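You operate a simulated robot arm through the tools that you are given. There is no shell and no other tool. Be economical: measure what you need, move in short steps, check, and stop when the job is done.

Carry out the task below with a simulated two-armed robot. There is one attempt and no reset: what you move stays moved.

JOB
Put the black weight on the top of the grey bench away on the top of the wide table. Put the green spool on the top of the grey bench away on the top of the white table. Fetch the blue block and set it on the top of the green-edged board. Turn the thin grey knob to 50. Put the grey parcel on the top of the grey bench away on the bench top beside the hoop stand. Put the roll labelled "150" from the top of the brown plate on the bench top before the green chest. Take the slim brown case and leave it on the top of the small table. Put the blue spool on the top of the grey bench. Put the steel block labelled "crease" from the top of the wide table on the small dark red book and the steel block labelled "border" on the beige wooden board. Take the grey square box and leave it on top of the square red book. Open the upper chest drawer, take the roll that says "100" from the top of the wide chest and leave it in the inside of the upper chest drawer and shut the drawer again. Open the lower chest drawer. Any order will do. Set down upright: black weight, blue block, roll, slim brown case.

It is judged by the outcome, as a careful person would: the job done as asked, and still so three seconds after it is handed in. It fails if anything else is knocked over, pushed out of place, dropped, spilled or broken.

ROBOT AND FRAMES
Two 7-joint arms with two-finger grippers on one trunk, on a base that drives. Base frame: it is fixed to the floor where the robot stands at the start and does not move with it; the origin is under the middle of the robot, x ahead of it, y to its left, z up; the surface under the hand at the start is at about z = 0.76. Lengths are in m, angles in rad, forces in N, time in s.
The left shoulder is at the start at [0.04, 0.17, 1.148], the right one opposite. With the tool pointing down near the work surface each hand reaches from about 0.1 to 0.66 m from the robot's upright axis, wherever it stands, measured 20 degrees to its own side. Places, roughly: beige wooden board (20x19x2 cm) [-5.4, 9.6, 0.8]; bench top before the green chest (26x20 cm) [0.3, 5.3, 0.8]; bench top beside the hoop stand (17x32 cm) [0.36, 4.08, 0.8]; black weight (10x6x10 cm) [0.5, -0.2, 0.8]; blue block (8x5x6 cm) [0.5, -0.5, 0.8]; blue spool (5x5x3 cm) [-1.7, 1.8, 0.8]; copper roll, green roll [-7.25, 9.75, 1]; green spool (5x5x3 cm) [0.4, -0.4, 0.8]; grey parcel (15x7x6 cm) [0.5, 0.3, 0.8]; grey square box (7x7x5 cm) [-5.1, 9.6, 0.8]; inside of the upper chest drawer [-6.8, 9.7, 0.5]; lower chest drawer [-6.8, 9.8, 0.3]; red roll, teal roll [0.5, 0.75, 0.75]; slim brown case (13x5x9 cm) [0.3, 2.7, 0.8]; small dark red book (13x9x2 cm) [-6.1, 9.7, 0.8]; square red book (14x12x3 cm) [-4.8, 9.6, 0.8]; steel block [-5.75, 9.75, 0.75]; thin grey knob [0.4, -1, 0.8]; top of the green-edged board (19x16 cm) [-3.18, 2.36, 0.82]; top of the grey bench [0.6, 0.4, 0.8]; top of the small table [-1.6, 1.3, 0.8]; top of the white table [-7.9, 2.7, 0.8]; top of the wide table [-5.3, 9.8, 0.8]; upper chest drawer [-6.8, 9.8, 0.5]. Payload 2.69 kg a hand.
The tool frame of a hand sits at the grasp point between the pads (the TCP): z along the fingers, y along the line on which they close. The tips reach 0.02 m beyond it. Largest opening 0.1 m; the body of the gripper starts 0.063 m behind the TCP.
Orientation is told as [roll, pitch, yaw] about the base's x, y, z axes, in that order, counted from this pose: with the fingers straight down and closing along the base's y, the tool's x points along the base's -x, its y along +y and its z along -z.

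CONTROLS
- The arms move only by the tool servo_tool. It takes "left_rows", "right_rows" or both (then of equal length, played together; a hand with none holds still); each is a list of rows, each an object of numbers (a shift or turn left out is 0, a gripper value left out holds the last): "tx", "ty", "tz": the shift along the base's x, y, z in m; "ax", "ay", "az": the turn, a rotation vector about the base's x, y, z in rad. In form: [{"tx": .., "ty": .., "tz": .., "ax": .., "ay": .., "az": ..}, ...]. A call has 1 to 20 rows; each row shifts and turns the commanded pose from where the row before left it. "left_jaw" and "right_jaw" are, for a hand that has rows, the finger opening in m, from 0 to 0.1, set as the call begins (left out, the last holds). Rows are played at 5 a second. More than 0.05 m and 0.15 rad between two rows, or a gripper value outside its range, and nothing of the call is played. A pose out of reach is approached as far as the arm can. The call stops where the force on the tool passes 40 N (or 10 N more than at its start, if that is more) or the arm is blocked; 0.2 s more then pass. Each finger travels about 0.108 m/s and halts on what it meets, pressing with about 30 N; the grip force reading is that of the motor and also rises with nothing between the fingers. The clock runs only during rows and for 0.2 s after the last one: add rows that do not move to give the fingers time. It gives the time, the measured TCP pose, the force on the tool (base axes), the opening and the grip force at its end, in the units of the frame above (readings bear some noise), with the torque about the TCP (base axes, N m) and any sound that the robot's microphone picked up, and new pictures: "pictures" is both (left out), scene, wrist or none (wrist: the cameras of the hands that moved).
- Cameras (640 x 400 px; columns grow to the right, rows downward): "scene" is now at [0.1822, 0.0066, 1.0751]; the picture's right is [0.08, -1.00, -0.00], its down [-0.24, -0.02, -0.97] and it looks along [0.97, 0.08, -0.24] (base axes); focal length 214 px, centre (320, 200). "left" rides on the left gripper at [0.07, 0.019, -0.099] in its tool frame; the picture's right is [-0.26, 0.97, 0.00], its down [-0.75, -0.20, -0.63] and it looks along [-0.61, -0.16, 0.78] (tool axes); focal length 230 px, centre (320, 200). "right" rides on the right gripper at [0.07, -0.018, -0.099] in its tool frame; the picture's right is [0.26, 0.97, 0.00], its down [-0.75, 0.20, -0.63] and it looks along [-0.61, 0.16, 0.78] (tool axes); focal length 230 px, centre (320, 200). There is no depth. A picture from a camera that has moved, and an enlarged one, comes with that camera's place and axes in the base frame and with its lens.
- lift_body(by): slides the trunk up (or, below 0, down) by that many m; the arms and the scene camera ride with it, the base frame stays. It gives what a move gives, with no picture.
- roll_base(legs): drives the robot by 1 to 6 legs, each [ahead, turn to the left] in m and rad, along the robot's own axes; the way and the turn of a leg run together, so that a leg with both is an arc; at most 1.5 m and 3.142 rad a leg. The arms and the cameras ride along, it lands a little off, and it stops where it bumps. It gives what a move gives, and a new picture of the scene camera.
- aim_head(pan, tilt): turns the head with the scene camera to pan (to the left, within 1.047 rad either way) and tilt (down, from -0.506 to 1.204), counted from straight ahead of the robot. It gives what a move gives, and a new picture of the scene camera.
- close_up(camera, box): a new picture of the part [left, top, right, bottom] of that camera's present view, enlarged. No time passes.
- sign_off(): hands the job in; it is judged then, once.

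Work in short steps. Places have to be worked out from the pictures, the camera data and where the tool is seen: move nearer, look again, correct. Check each grasp and each placing, and mend what went wrong. You have 588 turns and 360 pictures in all, those below and enlarged ones among them. Open the grippers and draw the arms clear of the work before you hand the job in, unless the task says otherwise; then end with one line.

The tools are called after "Call:" by a JSON object that holds its "name" and its "arguments". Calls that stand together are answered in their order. servo_tool: Moves the arms, as the interface text tells. Its arguments: {"type":"object","properties":{"left_rows":{"type":"array","items":{"type":"object","properties":{"tx":{"type":"number"},"ty":{"type":"number"},"tz":{"type":"number"},"ax":{"type":"number"},"ay":{"type":"number"},"az":{"type":"number"}}}},"left_jaw":{"type":"number"},"right_rows":{"type":"array","items":{"type":"object","properties":{"tx":{"type":"number"},"ty":{"type":"number"},"tz":{"type":"number"},"ax":{"type":"number"},"ay":{"type":"number"},"az":{"type":"number"}}}},"right_jaw":{"type":"number"},"pictures":{"type":"string","enum":["both","scene","wrist","none"]}},"required":[]} The other tools are called the same way: lift_body (by) slides the trunk up or down; roll_base (legs) drives the base; aim_head (pan, tilt) turns the head that bears the scene camera; close_up (camera, box) takes an enlarged picture of a part of a camera's view; sign_off () hands the job in.

At the start:

```text
time_s: 0.0
left_tcp_pos: [0.4312, 0.0303, 1.0805]
left_ee_rot: [0.002, 0.0, 0.004]
left_wrist_force: [0.2, -0.7, 1.1]
left_wrist_torque: [0.0, -0.02, -0.02]
left_gripper_width: 0.0999
left_finger_force: 0.2
right_tcp_pos: [0.3924, -0.3056, 1.0747]
right_ee_rot: [0.001, 0.002, 0.005]
right_wrist_force: [0.9, -0.3, -0.4]
right_wrist_torque: [0.01, 0.02, 0.01]
right_gripper_width: 0.0998
right_finger_force: 0.0
trunk travel left (down, up): [-0.375, 0.315]
robot x, y, heading: [0.0007, 0.0001, -0.003]
head pan, tilt: [0.079, 0.227]
```

scene: 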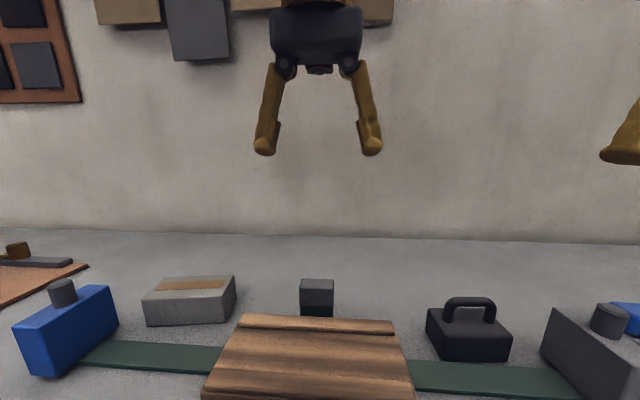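
right: 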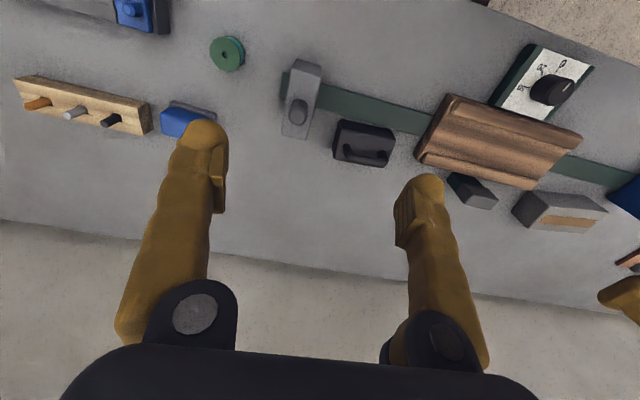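
left: 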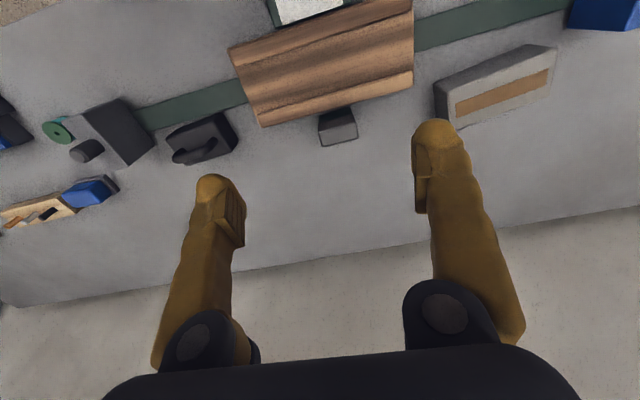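

I start by surveying the bench with the head camera, looking left and right.

Call:
{"name": "aim_head", "arguments": {"pan": 0.6, "tilt": 0.5}}

Call:
{"name": "aim_head", "arguments": {"pan": -0.7, "tilt": 0.6}}

```text
time_s: 0.9
left_tcp_pos: [0.415, 0.03, 1.0867]
left_ee_rot: [0.003, -0.016, 0.003]
left_wrist_force: [-0.4, 0.5, -0.3]
left_wrist_torque: [0.03, -0.01, 0.0]
left_gripper_width: 0.0999
left_finger_force: 0.0
right_tcp_pos: [0.3745, -0.3059, 1.08]
right_ee_rot: [0.002, -0.013, 0.003]
right_wrist_force: [0.4, -0.5, 0.3]
right_wrist_torque: [0.02, 0.03, 0.0]
right_gripper_width: 0.1002
right_finger_force: 0.1
trunk travel left (down, up): [-0.375, 0.315]
robot x, y, heading: [-0.0021, 0.0017, 0.003]
head pan, tilt: [0.6, 0.499]
camera scene: at [0.1646, 0.0506, 1.05], right [0.56, -0.83, -0.01], down [-0.41, -0.27, -0.87], along [0.72, 0.5, -0.49], focal length 214 px, centre (320, 200)
```

scene: 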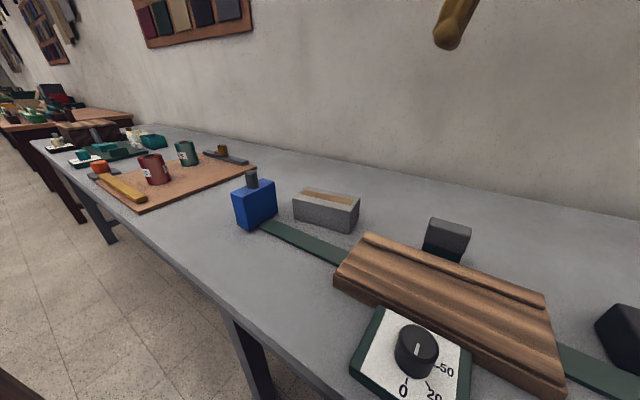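

```text
time_s: 2.4
left_tcp_pos: [0.4142, 0.0294, 1.0868]
left_ee_rot: [0.003, -0.015, 0.004]
left_wrist_force: [0.4, -0.4, 0.0]
left_wrist_torque: [-0.02, 0.02, 0.0]
left_gripper_width: 0.1003
left_finger_force: 0.2
right_tcp_pos: [0.3757, -0.3056, 1.081]
right_ee_rot: [0.003, -0.015, 0.003]
right_wrist_force: [-0.5, -0.3, -0.9]
right_wrist_torque: [0.04, 0.02, -0.02]
right_gripper_width: 0.0999
right_finger_force: 0.2
trunk travel left (down, up): [-0.375, 0.315]
robot x, y, heading: [-0.0007, -0.0016, 0.005]
head pan, tilt: [-0.7, 0.6]
camera scene: at [0.1562, -0.0575, 1.0411], right [-0.64, -0.77, 0.01], down [-0.45, 0.36, -0.82], along [0.62, -0.53, -0.58], focal length 214 px, centre (320, 200)
```

scene: 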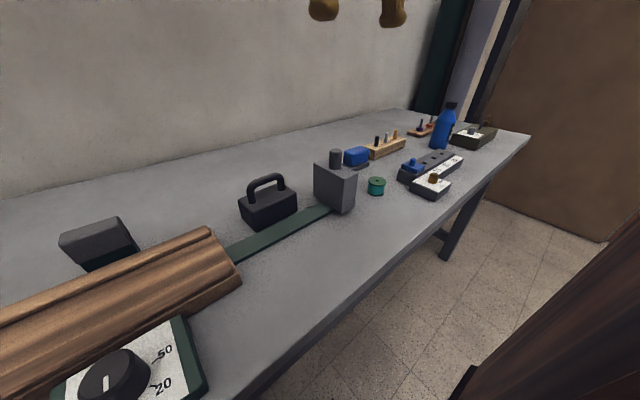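

Call:
{"name": "close_up", "arguments": {"camera": "scene", "box": [320, 90, 540, 220]}}

```text
2.91 times, centred on (430, 155) of scene
camera zoom: at [0.1562, -0.0575, 1.0411], right [-0.64, -0.77, 0.01], down [-0.45, 0.36, -0.82], along [0.62, -0.53, -0.58], focal length 624 px, centre (0, 331)
```

zoom: 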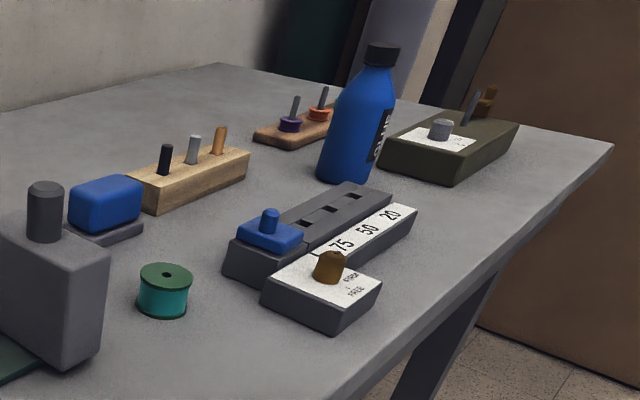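

Next I turn right in place to see what stands beside the bench before driving to the knob.

Call:
{"name": "roll_base", "arguments": {"legs": [[0, -1.571]]}}

Call:
{"name": "aim_head", "arguments": {"pan": 0, "tilt": 0.5}}

```text
time_s: 6.7
left_tcp_pos: [0.0301, -0.4134, 1.0854]
left_ee_rot: [0.0, -0.017, -1.565]
left_wrist_force: [0.2, 0.0, -0.1]
left_wrist_torque: [0.01, -0.02, -0.02]
left_gripper_width: 0.0997
left_finger_force: 0.1
right_tcp_pos: [-0.3037, -0.3757, 1.0801]
right_ee_rot: [0.0, -0.016, -1.565]
right_wrist_force: [0.3, 1.2, -0.7]
right_wrist_torque: [-0.01, -0.01, -0.05]
right_gripper_width: 0.1002
right_finger_force: 0.1
trunk travel left (down, up): [-0.375, 0.315]
robot x, y, heading: [0.0079, -0.0039, -1.573]
head pan, tilt: [-0.7, 0.6]
camera scene: at [-0.0481, -0.1562, 1.0411], right [-0.77, 0.64, 0.01], down [0.36, 0.45, -0.82], along [-0.53, -0.62, -0.58], focal length 214 px, centre (320, 200)
```

scene: 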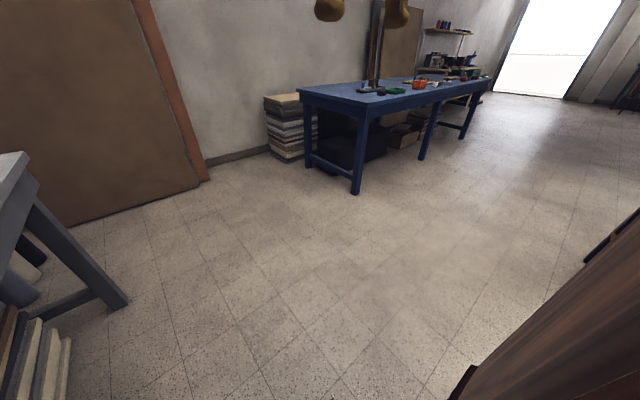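

```text
time_s: 7.8
left_tcp_pos: [0.0314, -0.3956, 1.0935]
left_ee_rot: [0.003, -0.033, -1.566]
left_wrist_force: [0.0, 0.1, 0.5]
left_wrist_torque: [0.02, -0.02, -0.03]
left_gripper_width: 0.1001
left_finger_force: 0.2
right_tcp_pos: [-0.3039, -0.3544, 1.0698]
right_ee_rot: [0.001, 0.02, -1.566]
right_wrist_force: [0.3, 0.6, -0.4]
right_wrist_torque: [0.01, 0.02, -0.02]
right_gripper_width: 0.1
right_finger_force: 0.0
trunk travel left (down, up): [-0.375, 0.315]
robot x, y, heading: [0.0104, 0.0009, -1.565]
head pan, tilt: [0.0, 0.499]
camera scene: at [0.0093, -0.1793, 1.0499], right [-1.0, 0.0, 0.0], down [0.0, 0.49, -0.87], along [0.0, -0.87, -0.49], focal length 214 px, centre (320, 200)
```

scene: 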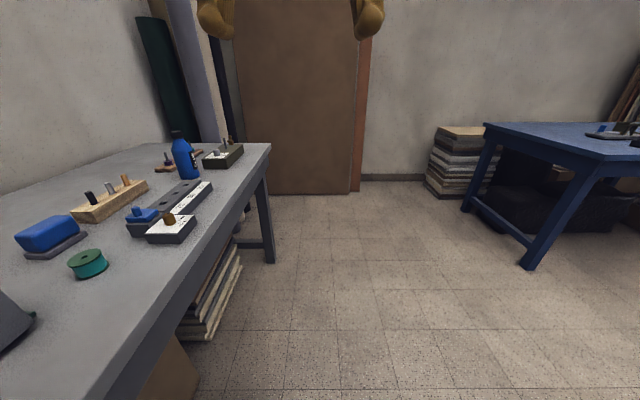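

The way is clear. I drive 0.8 m along the bench and turn back to face it.

Call:
{"name": "roll_base", "arguments": {"legs": [[0.8, 0], [0, 1.571]]}}

Call:
{"name": "aim_head", "arguments": {"pan": -0.4, "tilt": 0.8}}

```text
time_s: 12.6
left_tcp_pos: [0.0533, -1.1707, 1.1061]
left_ee_rot: [0.001, -0.069, -1.534]
left_wrist_force: [0.6, 1.3, 0.0]
left_wrist_torque: [-0.07, 0.01, -0.01]
left_gripper_width: 0.0999
left_finger_force: 0.1
right_tcp_pos: [-0.2844, -1.1345, 1.0517]
right_ee_rot: [0.002, 0.081, -1.529]
right_wrist_force: [0.1, 0.9, 0.6]
right_wrist_torque: [-0.09, 0.02, -0.03]
right_gripper_width: 0.1
right_finger_force: 0.1
trunk travel left (down, up): [-0.375, 0.315]
robot x, y, heading: [0.014, -0.8104, -1.533]
head pan, tilt: [0.0, 0.499]
stopped in leg 2: the robot was blocked; the commanded pose is now the measured one
camera scene: at [0.0239, -0.9898, 1.0505], right [-1.0, -0.03, 0.0], down [-0.02, 0.49, -0.87], along [0.03, -0.87, -0.49], focal length 214 px, centre (320, 200)
```

scene: 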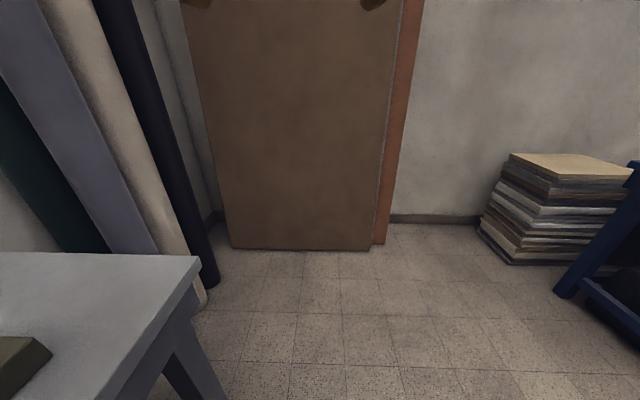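

```text
time_s: 13.5
left_tcp_pos: [0.0503, -1.1752, 1.1044]
left_ee_rot: [0.006, -0.067, -1.534]
left_wrist_force: [0.0, -0.6, 0.3]
left_wrist_torque: [-0.01, 0.02, 0.03]
left_gripper_width: 0.1
left_finger_force: 0.1
right_tcp_pos: [-0.2867, -1.1393, 1.052]
right_ee_rot: [0.003, 0.081, -1.533]
right_wrist_force: [0.3, -0.2, -0.2]
right_wrist_torque: [-0.02, -0.04, -0.05]
right_gripper_width: 0.1001
right_finger_force: 0.0
trunk travel left (down, up): [-0.375, 0.315]
robot x, y, heading: [0.015, -0.8123, -1.536]
head pan, tilt: [-0.4, 0.799]
camera scene: at [-0.01, -0.977, 1.0243], right [-0.93, 0.36, 0.01], down [0.26, 0.68, -0.69], along [-0.25, -0.64, -0.73], focal length 214 px, centre (320, 200)
```

scene: 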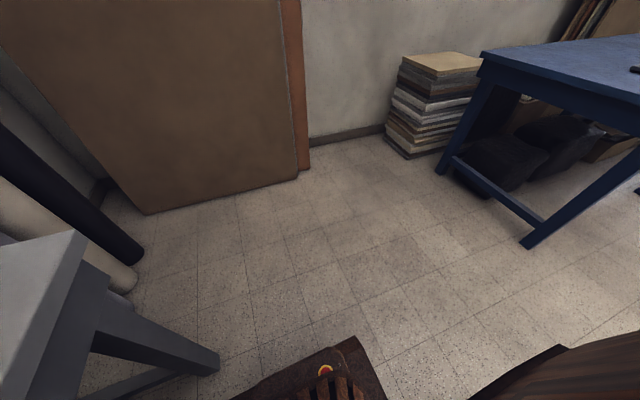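

The base corner caught something near the bench leg, so I swing away from the bench, then turn to face it from further back.

Call:
{"name": "roll_base", "arguments": {"legs": [[0, -0.5], [0.33, 0], [0, 2.03]]}}

Call:
{"name": "aim_head", "arguments": {"pan": 0.2, "tilt": 0.6}}

```text
time_s: 14.4
left_tcp_pos: [0.0382, -1.1368, 1.1163]
left_ee_rot: [0.007, -0.105, -1.572]
left_wrist_force: [0.0, 0.3, 0.2]
left_wrist_torque: [-0.07, 0.04, 0.04]
left_gripper_width: 0.1
left_finger_force: 0.0
right_tcp_pos: [-0.2974, -1.0813, 1.0448]
right_ee_rot: [0.003, 0.123, -1.57]
right_wrist_force: [-0.5, 0.4, 0.2]
right_wrist_torque: [-0.11, 0.02, 0.0]
right_gripper_width: 0.1001
right_finger_force: 0.0
trunk travel left (down, up): [-0.375, 0.315]
robot x, y, heading: [0.0156, -0.8158, -1.571]
head pan, tilt: [-0.4, 0.799]
stopped in leg 1: the robot was blocked; the commanded pose is now the measured one
camera scene: at [-0.0152, -0.9722, 1.0248], right [-0.92, 0.39, 0.01], down [0.28, 0.67, -0.69], along [-0.27, -0.63, -0.72], focal length 214 px, centre (320, 200)
```

scene: 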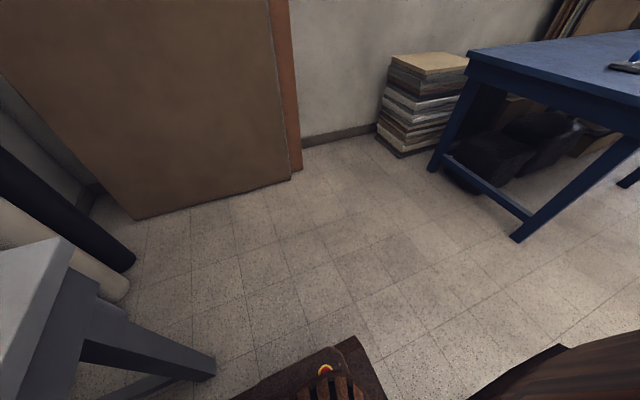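

```text
time_s: 15.4
left_tcp_pos: [0.0385, -1.1425, 1.1149]
left_ee_rot: [0.007, -0.097, -1.571]
left_wrist_force: [-0.4, 0.3, -0.8]
left_wrist_torque: [0.0, 0.02, 0.0]
left_gripper_width: 0.1001
left_finger_force: 0.0
right_tcp_pos: [-0.2984, -1.0882, 1.0437]
right_ee_rot: [0.004, 0.125, -1.571]
right_wrist_force: [-0.3, 0.7, -0.4]
right_wrist_torque: [0.01, -0.02, -0.01]
right_gripper_width: 0.1
right_finger_force: 0.1
trunk travel left (down, up): [-0.375, 0.315]
robot x, y, heading: [0.0148, -0.815, -1.569]
head pan, tilt: [0.201, 0.6]
camera scene: at [0.0332, -0.9886, 1.0408], right [-0.98, -0.2, 0.0], down [-0.11, 0.57, -0.82], along [0.16, -0.8, -0.58], focal length 214 px, centre (320, 200)
```

scene: 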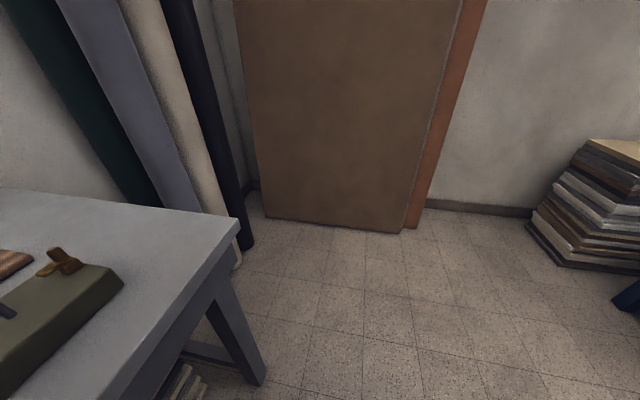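

Something blocks the robot both ways; it may be the left elbow over the bench, so I look that way.

Call:
{"name": "aim_head", "arguments": {"pan": 1.047, "tilt": 0.5}}

```text
time_s: 16.5
left_tcp_pos: [0.0378, -1.1425, 1.1154]
left_ee_rot: [0.008, -0.097, -1.57]
left_wrist_force: [-0.5, 0.2, 0.1]
left_wrist_torque: [0.0, -0.02, -0.02]
left_gripper_width: 0.1
left_finger_force: 0.2
right_tcp_pos: [-0.2974, -1.088, 1.0431]
right_ee_rot: [0.003, 0.123, -1.571]
right_wrist_force: [0.8, 1.0, -0.3]
right_wrist_torque: [0.0, -0.02, 0.04]
right_gripper_width: 0.1002
right_finger_force: 0.1
trunk travel left (down, up): [-0.375, 0.315]
robot x, y, heading: [0.0129, -0.813, -1.572]
head pan, tilt: [1.047, 0.499]
camera scene: at [0.0945, -0.948, 1.0506], right [-0.5, -0.86, -0.01], down [-0.41, 0.26, -0.87], along [0.76, -0.43, -0.49], focal length 214 px, centre (320, 200)
```

scene: 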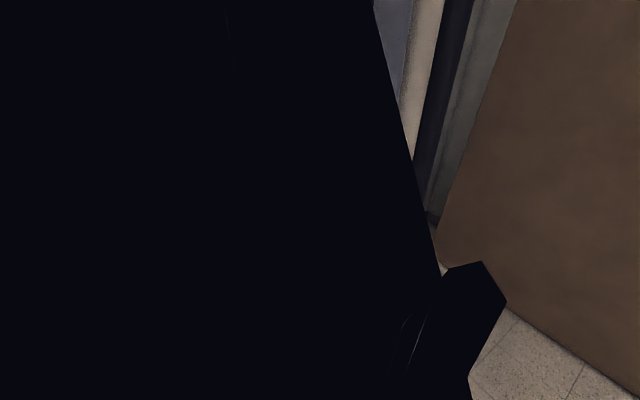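

The left arm fills the view; its low elbow may well be touching something. I raise the trunk straight up and check again.

Call:
{"name": "lift_body", "arguments": {"by": 0.3}}

Call:
{"name": "aim_head", "arguments": {"pan": 0.6, "tilt": 1.0}}

```text
time_s: 19.5
left_tcp_pos: [0.0382, -1.143, 1.4145]
left_ee_rot: [0.007, -0.096, -1.571]
left_wrist_force: [-0.2, -0.4, 0.7]
left_wrist_torque: [-0.02, 0.0, -0.02]
left_gripper_width: 0.0998
left_finger_force: 0.0
right_tcp_pos: [-0.2977, -1.087, 1.3406]
right_ee_rot: [0.003, 0.135, -1.571]
right_wrist_force: [-0.3, -0.6, 0.0]
right_wrist_torque: [0.01, 0.0, -0.02]
right_gripper_width: 0.1
right_finger_force: 0.1
trunk travel left (down, up): [-0.675, 0.015]
robot x, y, heading: [0.0145, -0.8136, -1.572]
head pan, tilt: [1.047, 0.499]
```

```text
time_s: 20.4
left_tcp_pos: [0.0379, -1.1434, 1.4131]
left_ee_rot: [0.006, -0.097, -1.571]
left_wrist_force: [-0.1, 0.7, -0.2]
left_wrist_torque: [-0.02, -0.01, -0.02]
left_gripper_width: 0.1001
left_finger_force: 0.1
right_tcp_pos: [-0.2965, -1.0879, 1.3416]
right_ee_rot: [0.004, 0.133, -1.572]
right_wrist_force: [-0.3, 0.4, 0.5]
right_wrist_torque: [-0.01, 0.0, 0.02]
right_gripper_width: 0.0998
right_finger_force: 0.1
trunk travel left (down, up): [-0.675, 0.015]
robot x, y, heading: [0.0151, -0.8098, -1.573]
head pan, tilt: [0.6, 1.0]
camera scene: at [0.0552, -0.9644, 1.3093], right [-0.83, -0.56, -0.01], down [-0.47, 0.7, -0.53], along [0.31, -0.43, -0.85], focal length 214 px, centre (320, 200)
```

scene: 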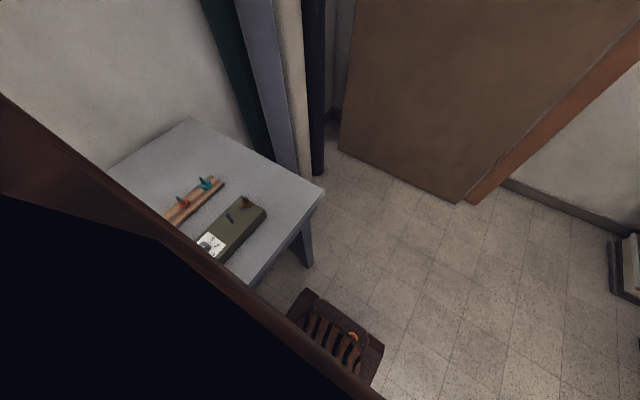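

Now with the arms high, I retry turning away from the bench and going out.

Call:
{"name": "roll_base", "arguments": {"legs": [[0, -0.5]]}}

```text
time_s: 21.3
left_tcp_pos: [0.0303, -1.0929, 1.3924]
left_ee_rot: [0.011, -0.009, -1.609]
left_wrist_force: [-0.2, 0.7, 0.2]
left_wrist_torque: [-0.05, 0.02, -0.01]
left_gripper_width: 0.0998
left_finger_force: 0.1
right_tcp_pos: [-0.3031, -1.0205, 1.3312]
right_ee_rot: [0.005, 0.195, -1.613]
right_wrist_force: [0.2, 0.4, -0.4]
right_wrist_torque: [-0.04, 0.01, 0.01]
right_gripper_width: 0.1001
right_finger_force: 0.0
trunk travel left (down, up): [-0.675, 0.015]
robot x, y, heading: [0.0188, -0.8154, -1.607]
head pan, tilt: [0.6, 1.0]
stopped in leg 1: the robot was blocked; the commanded pose is now the measured one
camera scene: at [0.0511, -0.965, 1.3093], right [-0.85, -0.53, -0.01], down [-0.45, 0.72, -0.53], along [0.29, -0.44, -0.85], focal length 214 px, centre (320, 200)
```

scene: 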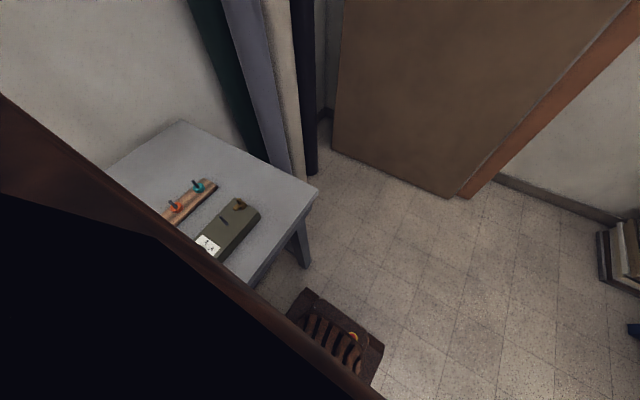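

Still blocked in turning only. I back straight along the way I came.

Call:
{"name": "roll_base", "arguments": {"legs": [[-0.4, 0]]}}

```text
time_s: 23.8
left_tcp_pos: [0.0427, -0.6908, 1.3927]
left_ee_rot: [0.013, -0.013, -1.607]
left_wrist_force: [-0.5, 0.4, 0.4]
left_wrist_torque: [-0.01, 0.0, 0.01]
left_gripper_width: 0.1001
left_finger_force: 0.1
right_tcp_pos: [-0.2911, -0.6199, 1.3305]
right_ee_rot: [0.007, 0.195, -1.608]
right_wrist_force: [0.6, 0.2, 0.0]
right_wrist_torque: [-0.01, -0.01, -0.02]
right_gripper_width: 0.0995
right_finger_force: 0.1
trunk travel left (down, up): [-0.675, 0.015]
robot x, y, heading: [0.0295, -0.4078, -1.609]
head pan, tilt: [0.6, 1.0]
camera scene: at [0.0646, -0.5613, 1.3092], right [-0.84, -0.54, -0.01], down [-0.45, 0.72, -0.53], along [0.29, -0.44, -0.85], focal length 214 px, centre (320, 200)
```

scene: 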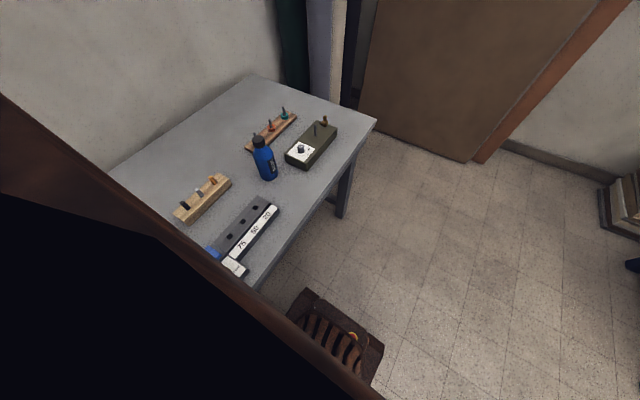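

Call:
{"name": "roll_base", "arguments": {"legs": [[0, -0.8]]}}

```text
time_s: 26.4
left_tcp_pos: [-0.1458, -0.5994, 1.3931]
left_ee_rot: [0.014, -0.011, -2.411]
left_wrist_force: [0.6, 0.9, -0.3]
left_wrist_torque: [0.04, 0.0, 0.01]
left_gripper_width: 0.0999
left_finger_force: 0.0
right_tcp_pos: [-0.3384, -0.3171, 1.3359]
right_ee_rot: [-0.002, 0.185, -2.407]
right_wrist_force: [0.7, 0.1, -0.4]
right_wrist_torque: [0.01, 0.01, 0.0]
right_gripper_width: 0.0998
right_finger_force: 0.1
trunk travel left (down, up): [-0.675, 0.015]
robot x, y, heading: [0.0323, -0.411, -2.408]
head pan, tilt: [0.6, 1.0]
camera scene: at [-0.053, -0.5417, 1.3093], right [-0.97, 0.24, -0.01], down [0.21, 0.82, -0.53], along [-0.12, -0.52, -0.85], focal length 214 px, centre (320, 200)
```

scene: 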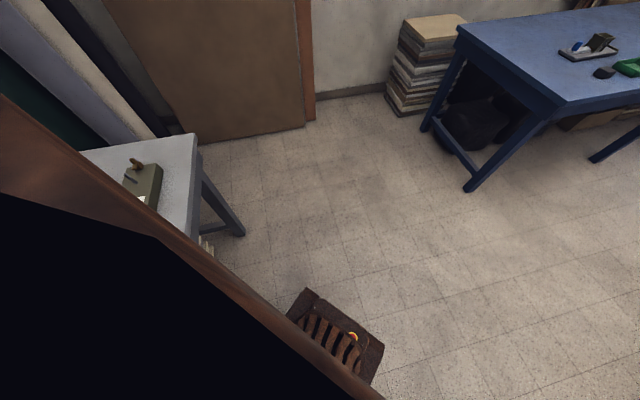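

Here it turns freely. I move out diagonally and then face the bench at y≈-0.75.

Call:
{"name": "roll_base", "arguments": {"legs": [[0.5, 0], [0, 2.408]]}}

Call:
{"name": "aim_head", "arguments": {"pan": -0.3, "tilt": 0.7}}

```text
time_s: 35.2
left_tcp_pos: [-0.0984, -0.7111, 1.3931]
left_ee_rot: [0.014, -0.012, 0.024]
left_wrist_force: [0.5, 0.3, 0.7]
left_wrist_torque: [-0.06, 0.03, 0.0]
left_gripper_width: 0.1002
left_finger_force: 0.0
right_tcp_pos: [-0.1187, -1.0595, 1.3441]
right_ee_rot: [-0.001, 0.195, 0.032]
right_wrist_force: [-0.3, 0.5, 0.0]
right_wrist_torque: [0.01, -0.01, 0.0]
right_gripper_width: 0.0998
right_finger_force: 0.0
trunk travel left (down, up): [-0.675, 0.015]
robot x, y, heading: [-0.3349, -0.7474, 0.025]
head pan, tilt: [0.6, 1.0]
camera scene: at [-0.1843, -0.706, 1.3093], right [0.58, -0.81, -0.01], down [-0.69, -0.49, -0.53], along [0.42, 0.32, -0.85], focal length 214 px, centre (320, 200)
```

scene: 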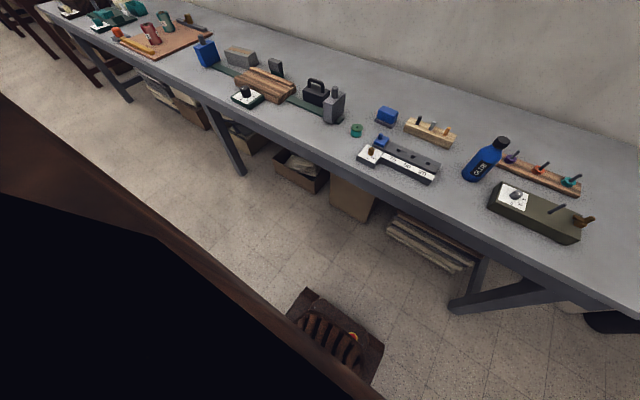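

```text
time_s: 36.4
left_tcp_pos: [-0.1063, -0.7089, 1.3895]
left_ee_rot: [0.014, -0.007, 0.01]
left_wrist_force: [233.8, 57.8, 17.3]
left_wrist_torque: [-6.01, 27.12, -9.11]
left_gripper_width: 0.1002
left_finger_force: 0.1
right_tcp_pos: [-0.1208, -1.0702, 1.3464]
right_ee_rot: [-0.034, 0.19, 0.051]
right_wrist_force: [0.2, 0.3, 0.0]
right_wrist_torque: [0.0, 0.02, 0.01]
right_gripper_width: 0.0999
right_finger_force: 0.1
trunk travel left (down, up): [-0.675, 0.015]
robot x, y, heading: [-0.3329, -0.7488, 0.022]
head pan, tilt: [-0.3, 0.7]
camera scene: at [-0.1585, -0.7694, 1.3322], right [-0.27, -0.96, 0.01], down [-0.63, 0.17, -0.75], along [0.72, -0.21, -0.66], focal length 214 px, centre (320, 200)
```

scene: 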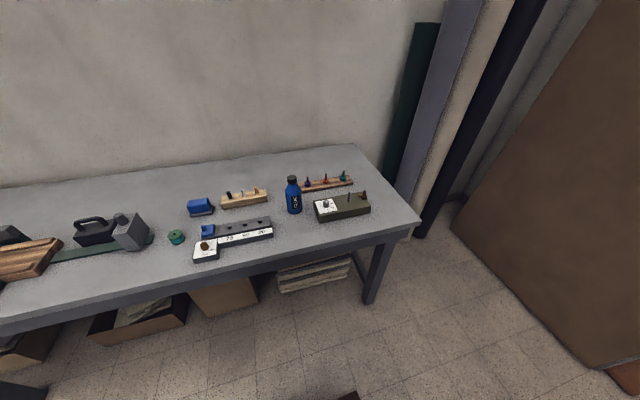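

The head is pressing against the retracted left hand. I move both hands forward clear of it and level the right one.

Call:
{"name": "servo_tool", "arguments": {"left_rows": [{"tx": 0.04, "ty": 0.01}, {"tx": 0.05, "ty": 0.01}, {"tx": 0.05, "ty": 0.01}, {"tx": 0.05, "ty": 0.01}], "right_rows": [{"tx": 0.04, "ay": -0.06}, {"tx": 0.05, "ay": -0.06}, {"tx": 0.05, "ay": -0.07}, {"tx": 0.05, "ax": 0.03, "az": -0.05}], "pictures": "scene"}}

```text
refused: row 2 steps farther than a row can; nothing moved
```

Call:
{"name": "servo_tool", "arguments": {"left_rows": [{"tx": 0.04}, {"tx": 0.04, "ty": 0.01}, {"tx": 0.045, "ty": 0.01}, {"tx": 0.045, "ty": 0.01}, {"tx": 0.03}], "right_rows": [{"tx": 0.04, "ay": -0.06}, {"tx": 0.045, "ay": -0.06}, {"tx": 0.045, "ay": -0.07}, {"tx": 0.045, "ax": 0.03, "az": -0.05}, {"tx": 0.03}], "pictures": "scene"}}

```text
time_s: 37.6
left_tcp_pos: [0.0807, -0.6823, 1.3952]
left_ee_rot: [0.017, -0.029, 0.02]
left_wrist_force: [0.0, -0.3, 1.1]
left_wrist_torque: [-0.02, 0.05, 0.01]
left_gripper_width: 0.1
left_finger_force: 0.0
right_tcp_pos: [0.068, -1.0601, 1.344]
right_ee_rot: [0.022, -0.01, -0.019]
right_wrist_force: [0.0, -0.5, 0.4]
right_wrist_torque: [-0.01, 0.04, -0.02]
right_gripper_width: 0.1001
right_finger_force: 0.0
trunk travel left (down, up): [-0.675, 0.015]
robot x, y, heading: [-0.3298, -0.7466, 0.023]
head pan, tilt: [-0.3, 0.7]
camera scene: at [-0.157, -0.7701, 1.332], right [-0.27, -0.96, 0.01], down [-0.63, 0.18, -0.75], along [0.72, -0.21, -0.66], focal length 214 px, centre (320, 200)
```

scene: 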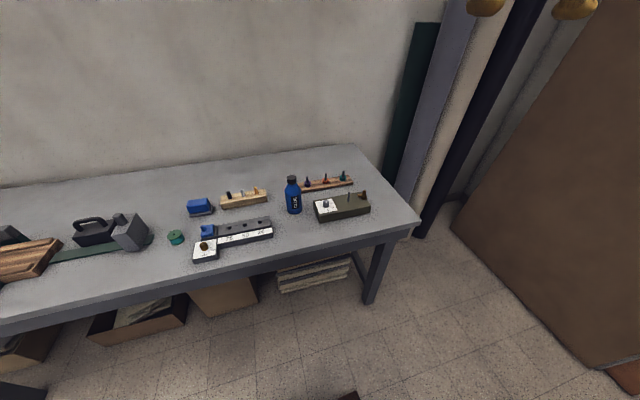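

Call:
{"name": "close_up", "arguments": {"camera": "scene", "box": [290, 170, 390, 232]}}

Call:
{"name": "close_up", "arguments": {"camera": "scene", "box": [150, 170, 310, 270]}}

```text
6.40 times, centred on (340, 201) of scene
camera zoom: at [-0.157, -0.7701, 1.332], right [-0.27, -0.96, 0.01], down [-0.63, 0.18, -0.75], along [0.72, -0.21, -0.66], focal length 1373 px, centre (192, 194)
```

zoom: 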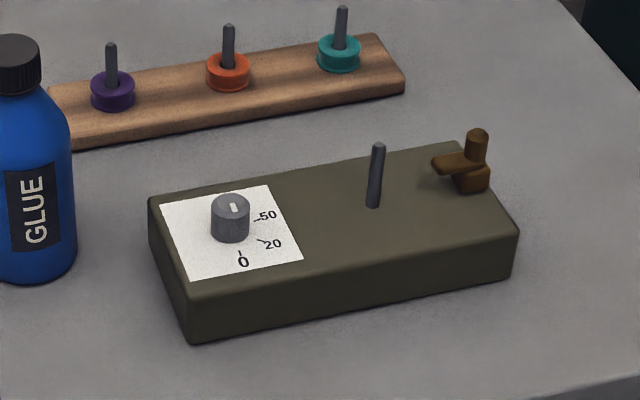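

```text
4.00 times, centred on (230, 220) of scene
camera zoom: at [-0.157, -0.7701, 1.332], right [-0.27, -0.96, 0.01], down [-0.63, 0.18, -0.75], along [0.72, -0.21, -0.66], focal length 858 px, centre (680, 120)
```

zoom: 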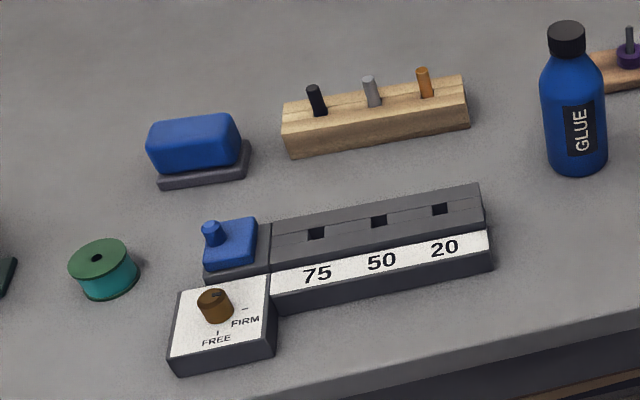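

The thin grey knob is on the olive box at about (0.37, -0.945), dial 0/20/50. I roll 0.2 m nearer.

Call:
{"name": "roll_base", "arguments": {"legs": [[0.2, 0]]}}

Call:
{"name": "lift_body", "arguments": {"by": -0.2}}

Call:
{"name": "servo_tool", "arguments": {"right_rows": [{"tx": 0.04, "ty": 0.02, "tz": -0.02}, {"tx": 0.04, "ty": 0.02, "tz": -0.02}, {"ty": 0.02, "tz": -0.04}, {"ty": 0.02, "tz": -0.04}]}}

```text
time_s: 39.2
left_tcp_pos: [0.289, -0.6783, 1.3933]
left_ee_rot: [0.015, -0.022, 0.018]
left_wrist_force: [-0.4, -0.2, -0.1]
left_wrist_torque: [-0.02, 0.04, 0.01]
left_gripper_width: 0.1
left_finger_force: 0.0
right_tcp_pos: [0.2743, -1.0571, 1.3422]
right_ee_rot: [0.019, -0.007, -0.021]
right_wrist_force: [0.0, 0.6, -0.1]
right_wrist_torque: [0.01, 0.0, -0.01]
right_gripper_width: 0.1
right_finger_force: 0.1
trunk travel left (down, up): [-0.675, 0.015]
robot x, y, heading: [-0.1297, -0.7442, 0.022]
head pan, tilt: [-0.3, 0.7]
camera scene: at [0.0437, -0.766, 1.3322], right [-0.28, -0.96, 0.0], down [-0.63, 0.18, -0.75], along [0.72, -0.21, -0.66], focal length 214 px, centre (320, 200)
```

scene: 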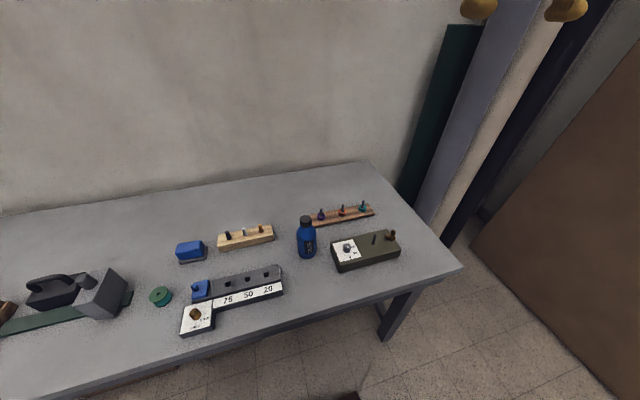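

```text
time_s: 41.4
left_tcp_pos: [0.2668, -0.6788, 1.2001]
left_ee_rot: [0.017, -0.039, 0.019]
left_wrist_force: [-0.2, -1.1, 0.4]
left_wrist_torque: [0.04, 0.0, 0.02]
left_gripper_width: 0.1003
left_finger_force: 0.1
right_tcp_pos: [0.2555, -1.0574, 1.1482]
right_ee_rot: [0.024, -0.022, -0.022]
right_wrist_force: [0.4, 0.7, 0.4]
right_wrist_torque: [0.0, 0.0, 0.0]
right_gripper_width: 0.1
right_finger_force: 0.1
trunk travel left (down, up): [-0.475, 0.215]
robot x, y, heading: [-0.1285, -0.7455, 0.02]
head pan, tilt: [-0.3, 0.7]
```

```text
time_s: 42.4
left_tcp_pos: [0.2685, -0.6782, 1.1993]
left_ee_rot: [0.016, -0.039, 0.018]
left_wrist_force: [1.0, 0.3, -0.1]
left_wrist_torque: [-0.01, 0.0, 0.01]
left_gripper_width: 0.0999
left_finger_force: 0.1
right_tcp_pos: [0.3327, -0.9766, 1.0287]
right_ee_rot: [0.023, -0.022, -0.024]
right_wrist_force: [0.9, 0.6, 0.0]
right_wrist_torque: [0.01, 0.05, -0.01]
right_gripper_width: 0.1
right_finger_force: 0.0
trunk travel left (down, up): [-0.475, 0.215]
robot x, y, heading: [-0.1322, -0.7429, 0.021]
head pan, tilt: [-0.3, 0.7]
camera scene: at [0.0416, -0.7657, 1.1321], right [-0.28, -0.96, 0.01], down [-0.63, 0.18, -0.75], along [0.72, -0.21, -0.66], focal length 214 px, centre (320, 200)
camera right: at [0.2617, -0.9955, 1.1244], right [-0.24, 0.97, 0.02], down [0.74, 0.17, 0.65], along [0.63, 0.17, -0.76], focal length 230 px, centre (320, 200)
```

scene: 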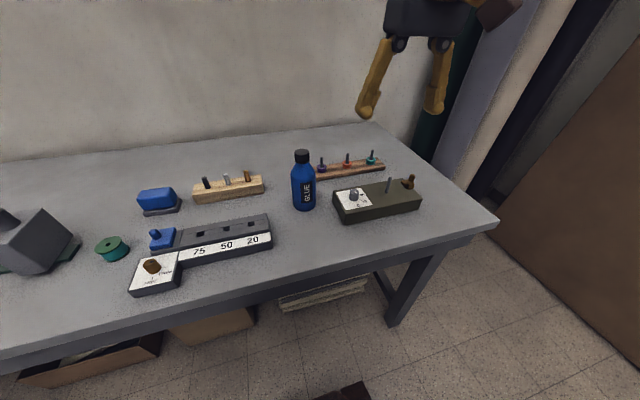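
right: 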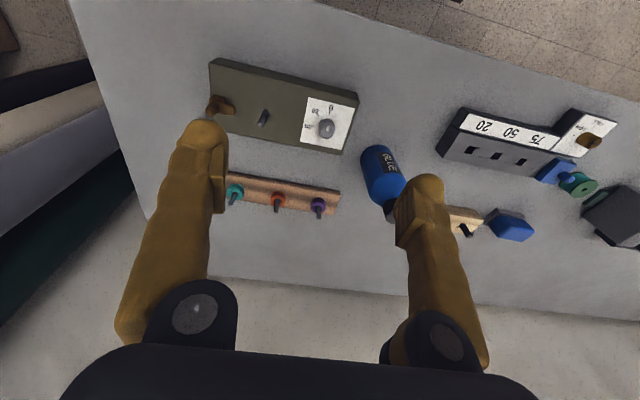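

Call:
{"name": "close_up", "arguments": {"camera": "right", "box": [280, 85, 376, 145]}}

Call:
{"name": "close_up", "arguments": {"camera": "scene", "box": [320, 165, 432, 235]}}

```text
6.67 times, centred on (328, 115) of right
camera zoom: at [0.2617, -0.9955, 1.1244], right [-0.24, 0.97, 0.02], down [0.74, 0.17, 0.65], along [0.63, 0.17, -0.76], focal length 1534 px, centre (267, 767)
```

zoom: 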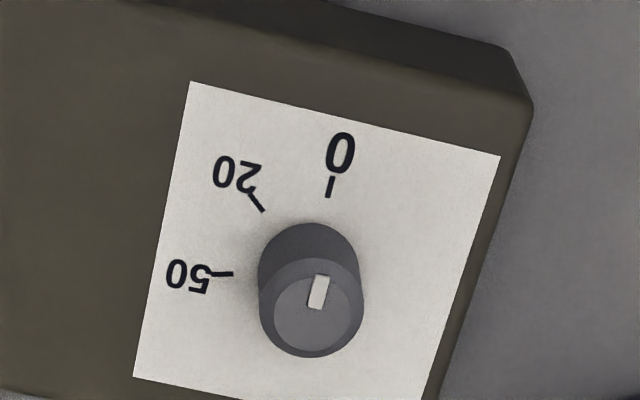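

```text
5.71 times, centred on (376, 200) of scene
camera zoom: at [0.0416, -0.7657, 1.1321], right [-0.28, -0.96, 0.01], down [-0.63, 0.18, -0.75], along [0.72, -0.21, -0.66], focal length 1226 px, centre (0, 200)
```

zoom: 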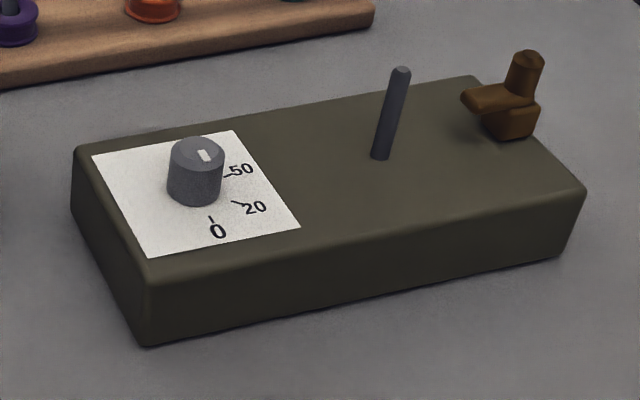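

The knob axis is near (0.387, -0.950), its plate z≈0.802, top ≈0.825, pointing at 0; 50 is about 108° counter-clockwise. I move above it with the gripper turned to -54° and half closed.

Call:
{"name": "servo_tool", "arguments": {"right_rows": [{"tx": 0.02, "ty": 0.01, "tz": -0.03, "az": -0.13}, {"tx": 0.02, "ty": 0.01, "tz": -0.03, "az": -0.13}, {"tx": 0.014, "ty": 0.006, "tz": -0.03, "az": -0.13}, {"az": -0.13, "tz": -0.02}, {"az": -0.13}, {"az": -0.13}, {"az": -0.13}, {"ax": -0.02, "ay": 0.02}], "right_jaw": 0.045}}

```text
time_s: 44.2
left_tcp_pos: [0.2664, -0.6802, 1.2002]
left_ee_rot: [0.018, -0.039, 0.02]
left_wrist_force: [-0.3, 0.7, 0.6]
left_wrist_torque: [0.02, -0.02, 0.0]
left_gripper_width: 0.1001
left_finger_force: 0.0
right_tcp_pos: [0.3884, -0.9494, 0.9186]
right_ee_rot: [-0.01, -0.028, -0.93]
right_wrist_force: [0.0, -0.9, 0.2]
right_wrist_torque: [0.0, 0.0, 0.01]
right_gripper_width: 0.045
right_finger_force: 0.0
trunk travel left (down, up): [-0.475, 0.215]
robot x, y, heading: [-0.1309, -0.7438, 0.021]
head pan, tilt: [-0.3, 0.7]
camera scene: at [0.0408, -0.7658, 1.1322], right [-0.28, -0.96, 0.01], down [-0.63, 0.18, -0.75], along [0.72, -0.21, -0.66], focal length 214 px, centre (320, 200)
camera right: at [0.3324, -0.9022, 1.0153], right [0.62, 0.78, -0.02], down [0.6, -0.47, 0.65], along [0.5, -0.41, -0.76], focal length 230 px, centre (320, 200)
```

scene: 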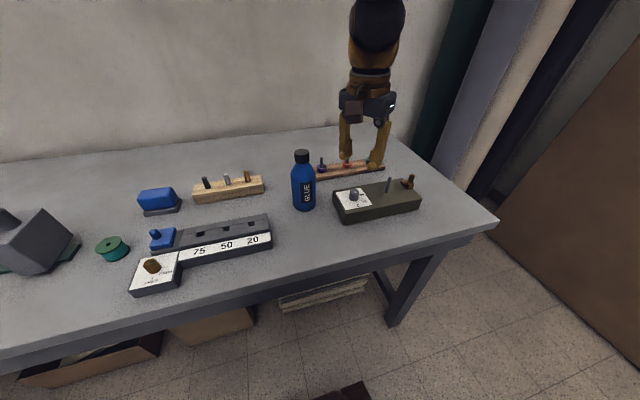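
right: 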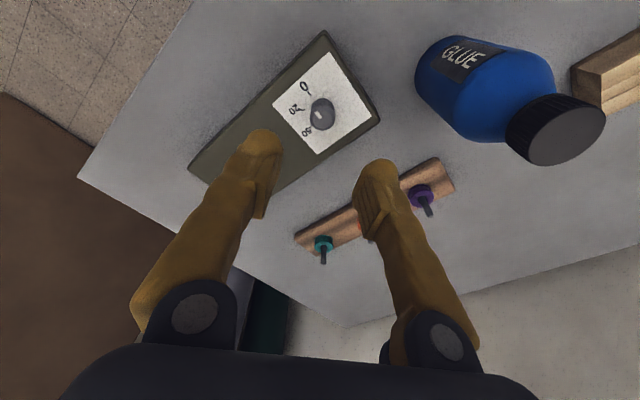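

The knob lies right below the TCP (≈0.386, -0.947). I lower to z≈0.828.

Call:
{"name": "servo_tool", "arguments": {"right_rows": [{"tz": -0.03, "ty": 0.002, "tx": -0.001, "ay": 0.02}, {"tz": -0.03}, {"tz": -0.02}, {"tz": -0.01}]}}

Call:
{"name": "close_up", "arguments": {"camera": "scene", "box": [310, 120, 438, 200]}}

```text
time_s: 45.2
left_tcp_pos: [0.269, -0.6785, 1.1999]
left_ee_rot: [0.018, -0.038, 0.021]
left_wrist_force: [-0.5, -0.2, -0.6]
left_wrist_torque: [0.01, 0.01, -0.02]
left_gripper_width: 0.1
left_finger_force: 0.0
right_tcp_pos: [0.3884, -0.9477, 0.8279]
right_ee_rot: [-0.025, -0.016, -0.928]
right_wrist_force: [-0.7, -0.5, 0.4]
right_wrist_torque: [0.03, 0.05, 0.0]
right_gripper_width: 0.0449
right_finger_force: 0.0
trunk travel left (down, up): [-0.475, 0.215]
robot x, y, heading: [-0.1321, -0.7419, 0.02]
head pan, tilt: [-0.3, 0.7]
camera scene: at [0.0407, -0.7661, 1.1322], right [-0.28, -0.96, 0.01], down [-0.63, 0.18, -0.75], along [0.72, -0.21, -0.66], focal length 214 px, centre (320, 200)
camera right: at [0.3331, -0.8999, 0.9266], right [0.62, 0.78, -0.03], down [0.62, -0.46, 0.64], along [0.49, -0.41, -0.77], focal length 230 px, centre (320, 200)
```

scene: 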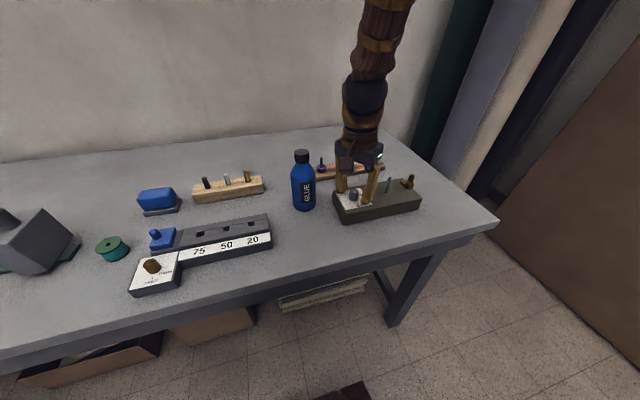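
right: 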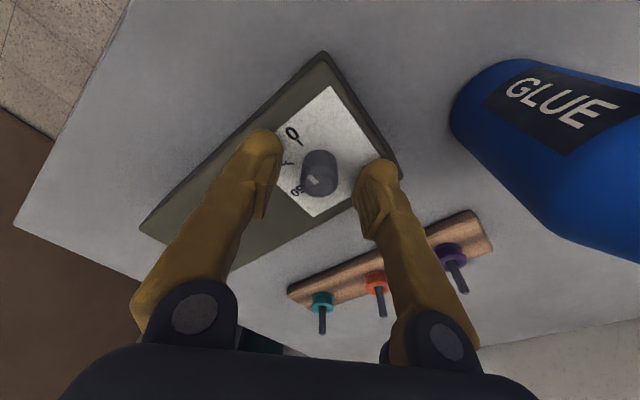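

```text
5.00 times, centred on (374, 160) of scene
camera zoom: at [0.0407, -0.7661, 1.1322], right [-0.28, -0.96, 0.01], down [-0.63, 0.18, -0.75], along [0.72, -0.21, -0.66], focal length 1072 px, centre (50, 400)
```

zoom: 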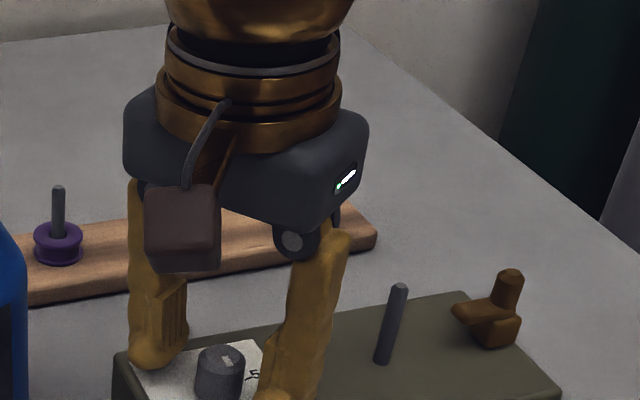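

Knob centred within a few mm. I close the fingers on it.

Call:
{"name": "servo_tool", "arguments": {"right_rows": [{"tx": -0.002, "ty": 0.001}, {}, {}], "right_jaw": 0.0, "pictures": "none"}}

```text
time_s: 46.0
left_tcp_pos: [0.2691, -0.6796, 1.1996]
left_ee_rot: [0.019, -0.038, 0.02]
left_wrist_force: [0.2, -0.2, 1.2]
left_wrist_torque: [-0.04, 0.0, 0.03]
left_gripper_width: 0.1
left_finger_force: 0.1
right_tcp_pos: [0.3868, -0.9475, 0.8293]
right_ee_rot: [-0.024, -0.016, -0.928]
right_wrist_force: [8.9, -1.0, -4.1]
right_wrist_torque: [-0.21, -0.4, 0.04]
right_gripper_width: 0.0209
right_finger_force: 45.4
trunk travel left (down, up): [-0.475, 0.215]
robot x, y, heading: [-0.1307, -0.7418, 0.023]
head pan, tilt: [-0.3, 0.7]
```

Gripped at 21 mm. I turn it counter-clockwise by 1.74 rad and look.

Call:
{"name": "servo_tool", "arguments": {"right_rows": [{"az": 0.145}, {"az": 0.145}, {"az": 0.145}, {"az": 0.145}, {"az": 0.145}, {"az": 0.145}, {"az": 0.145}, {"az": 0.145}, {"az": 0.145}, {"az": 0.145}, {"az": 0.145}, {"az": 0.145}], "pictures": "wrist"}}

Call:
{"name": "close_up", "arguments": {"camera": "scene", "box": [310, 150, 406, 210]}}

```text
time_s: 48.6
left_tcp_pos: [0.2658, -0.6817, 1.2016]
left_ee_rot: [0.02, -0.041, 0.02]
left_wrist_force: [0.3, -0.7, -0.2]
left_wrist_torque: [0.0, -0.04, -0.01]
left_gripper_width: 0.0997
left_finger_force: 0.1
right_tcp_pos: [0.3869, -0.9527, 0.8296]
right_ee_rot: [-0.026, -0.015, 0.81]
right_wrist_force: [9.1, -27.5, 24.2]
right_wrist_torque: [-0.03, -0.43, -0.15]
right_gripper_width: 0.0206
right_finger_force: 45.0
trunk travel left (down, up): [-0.475, 0.215]
robot x, y, heading: [-0.1302, -0.7431, 0.016]
head pan, tilt: [-0.3, 0.7]
camera right: at [0.35, -1.0146, 0.9265], right [-0.88, 0.48, -0.03], down [0.35, 0.69, 0.64], along [0.33, 0.55, -0.77], focal length 230 px, centre (320, 200)
```

right: 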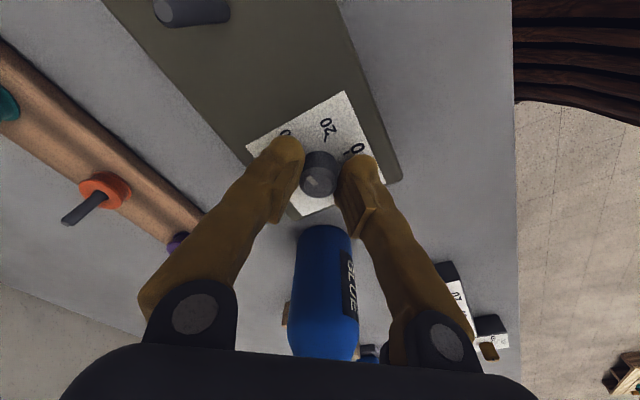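

```text
6.67 times, centred on (358, 180) of scene
camera zoom: at [0.0398, -0.768, 1.1324], right [-0.28, -0.96, 0.0], down [-0.63, 0.18, -0.75], along [0.72, -0.21, -0.66], focal length 1430 px, centre (67, 333)
```

zoom: 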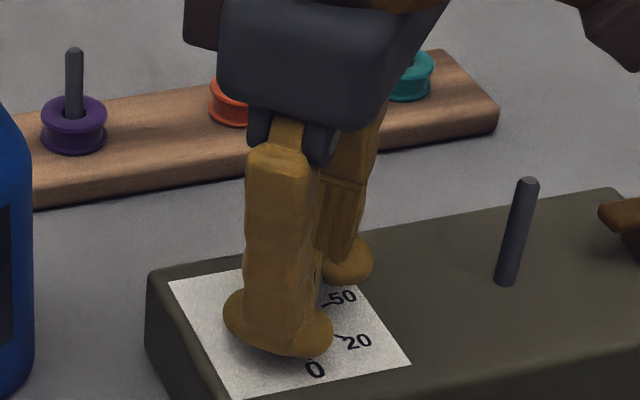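

Call:
{"name": "close_up", "arguments": {"camera": "right", "box": [256, 90, 400, 220]}}

```text
3.08 times, centred on (328, 155) of right
camera zoom: at [0.35, -1.0146, 0.9265], right [-0.88, 0.48, -0.03], down [0.35, 0.69, 0.64], along [0.33, 0.55, -0.77], focal length 708 px, centre (295, 338)
```

zoom: 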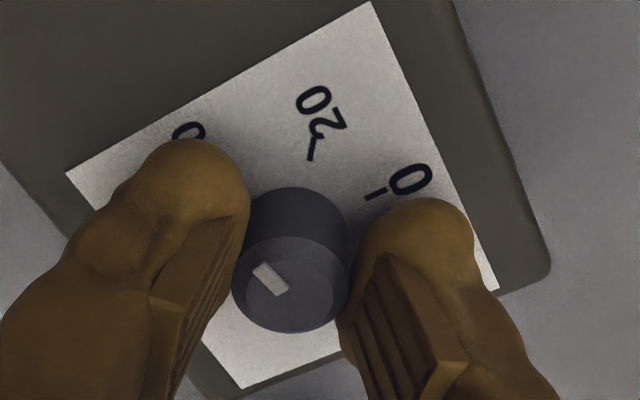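

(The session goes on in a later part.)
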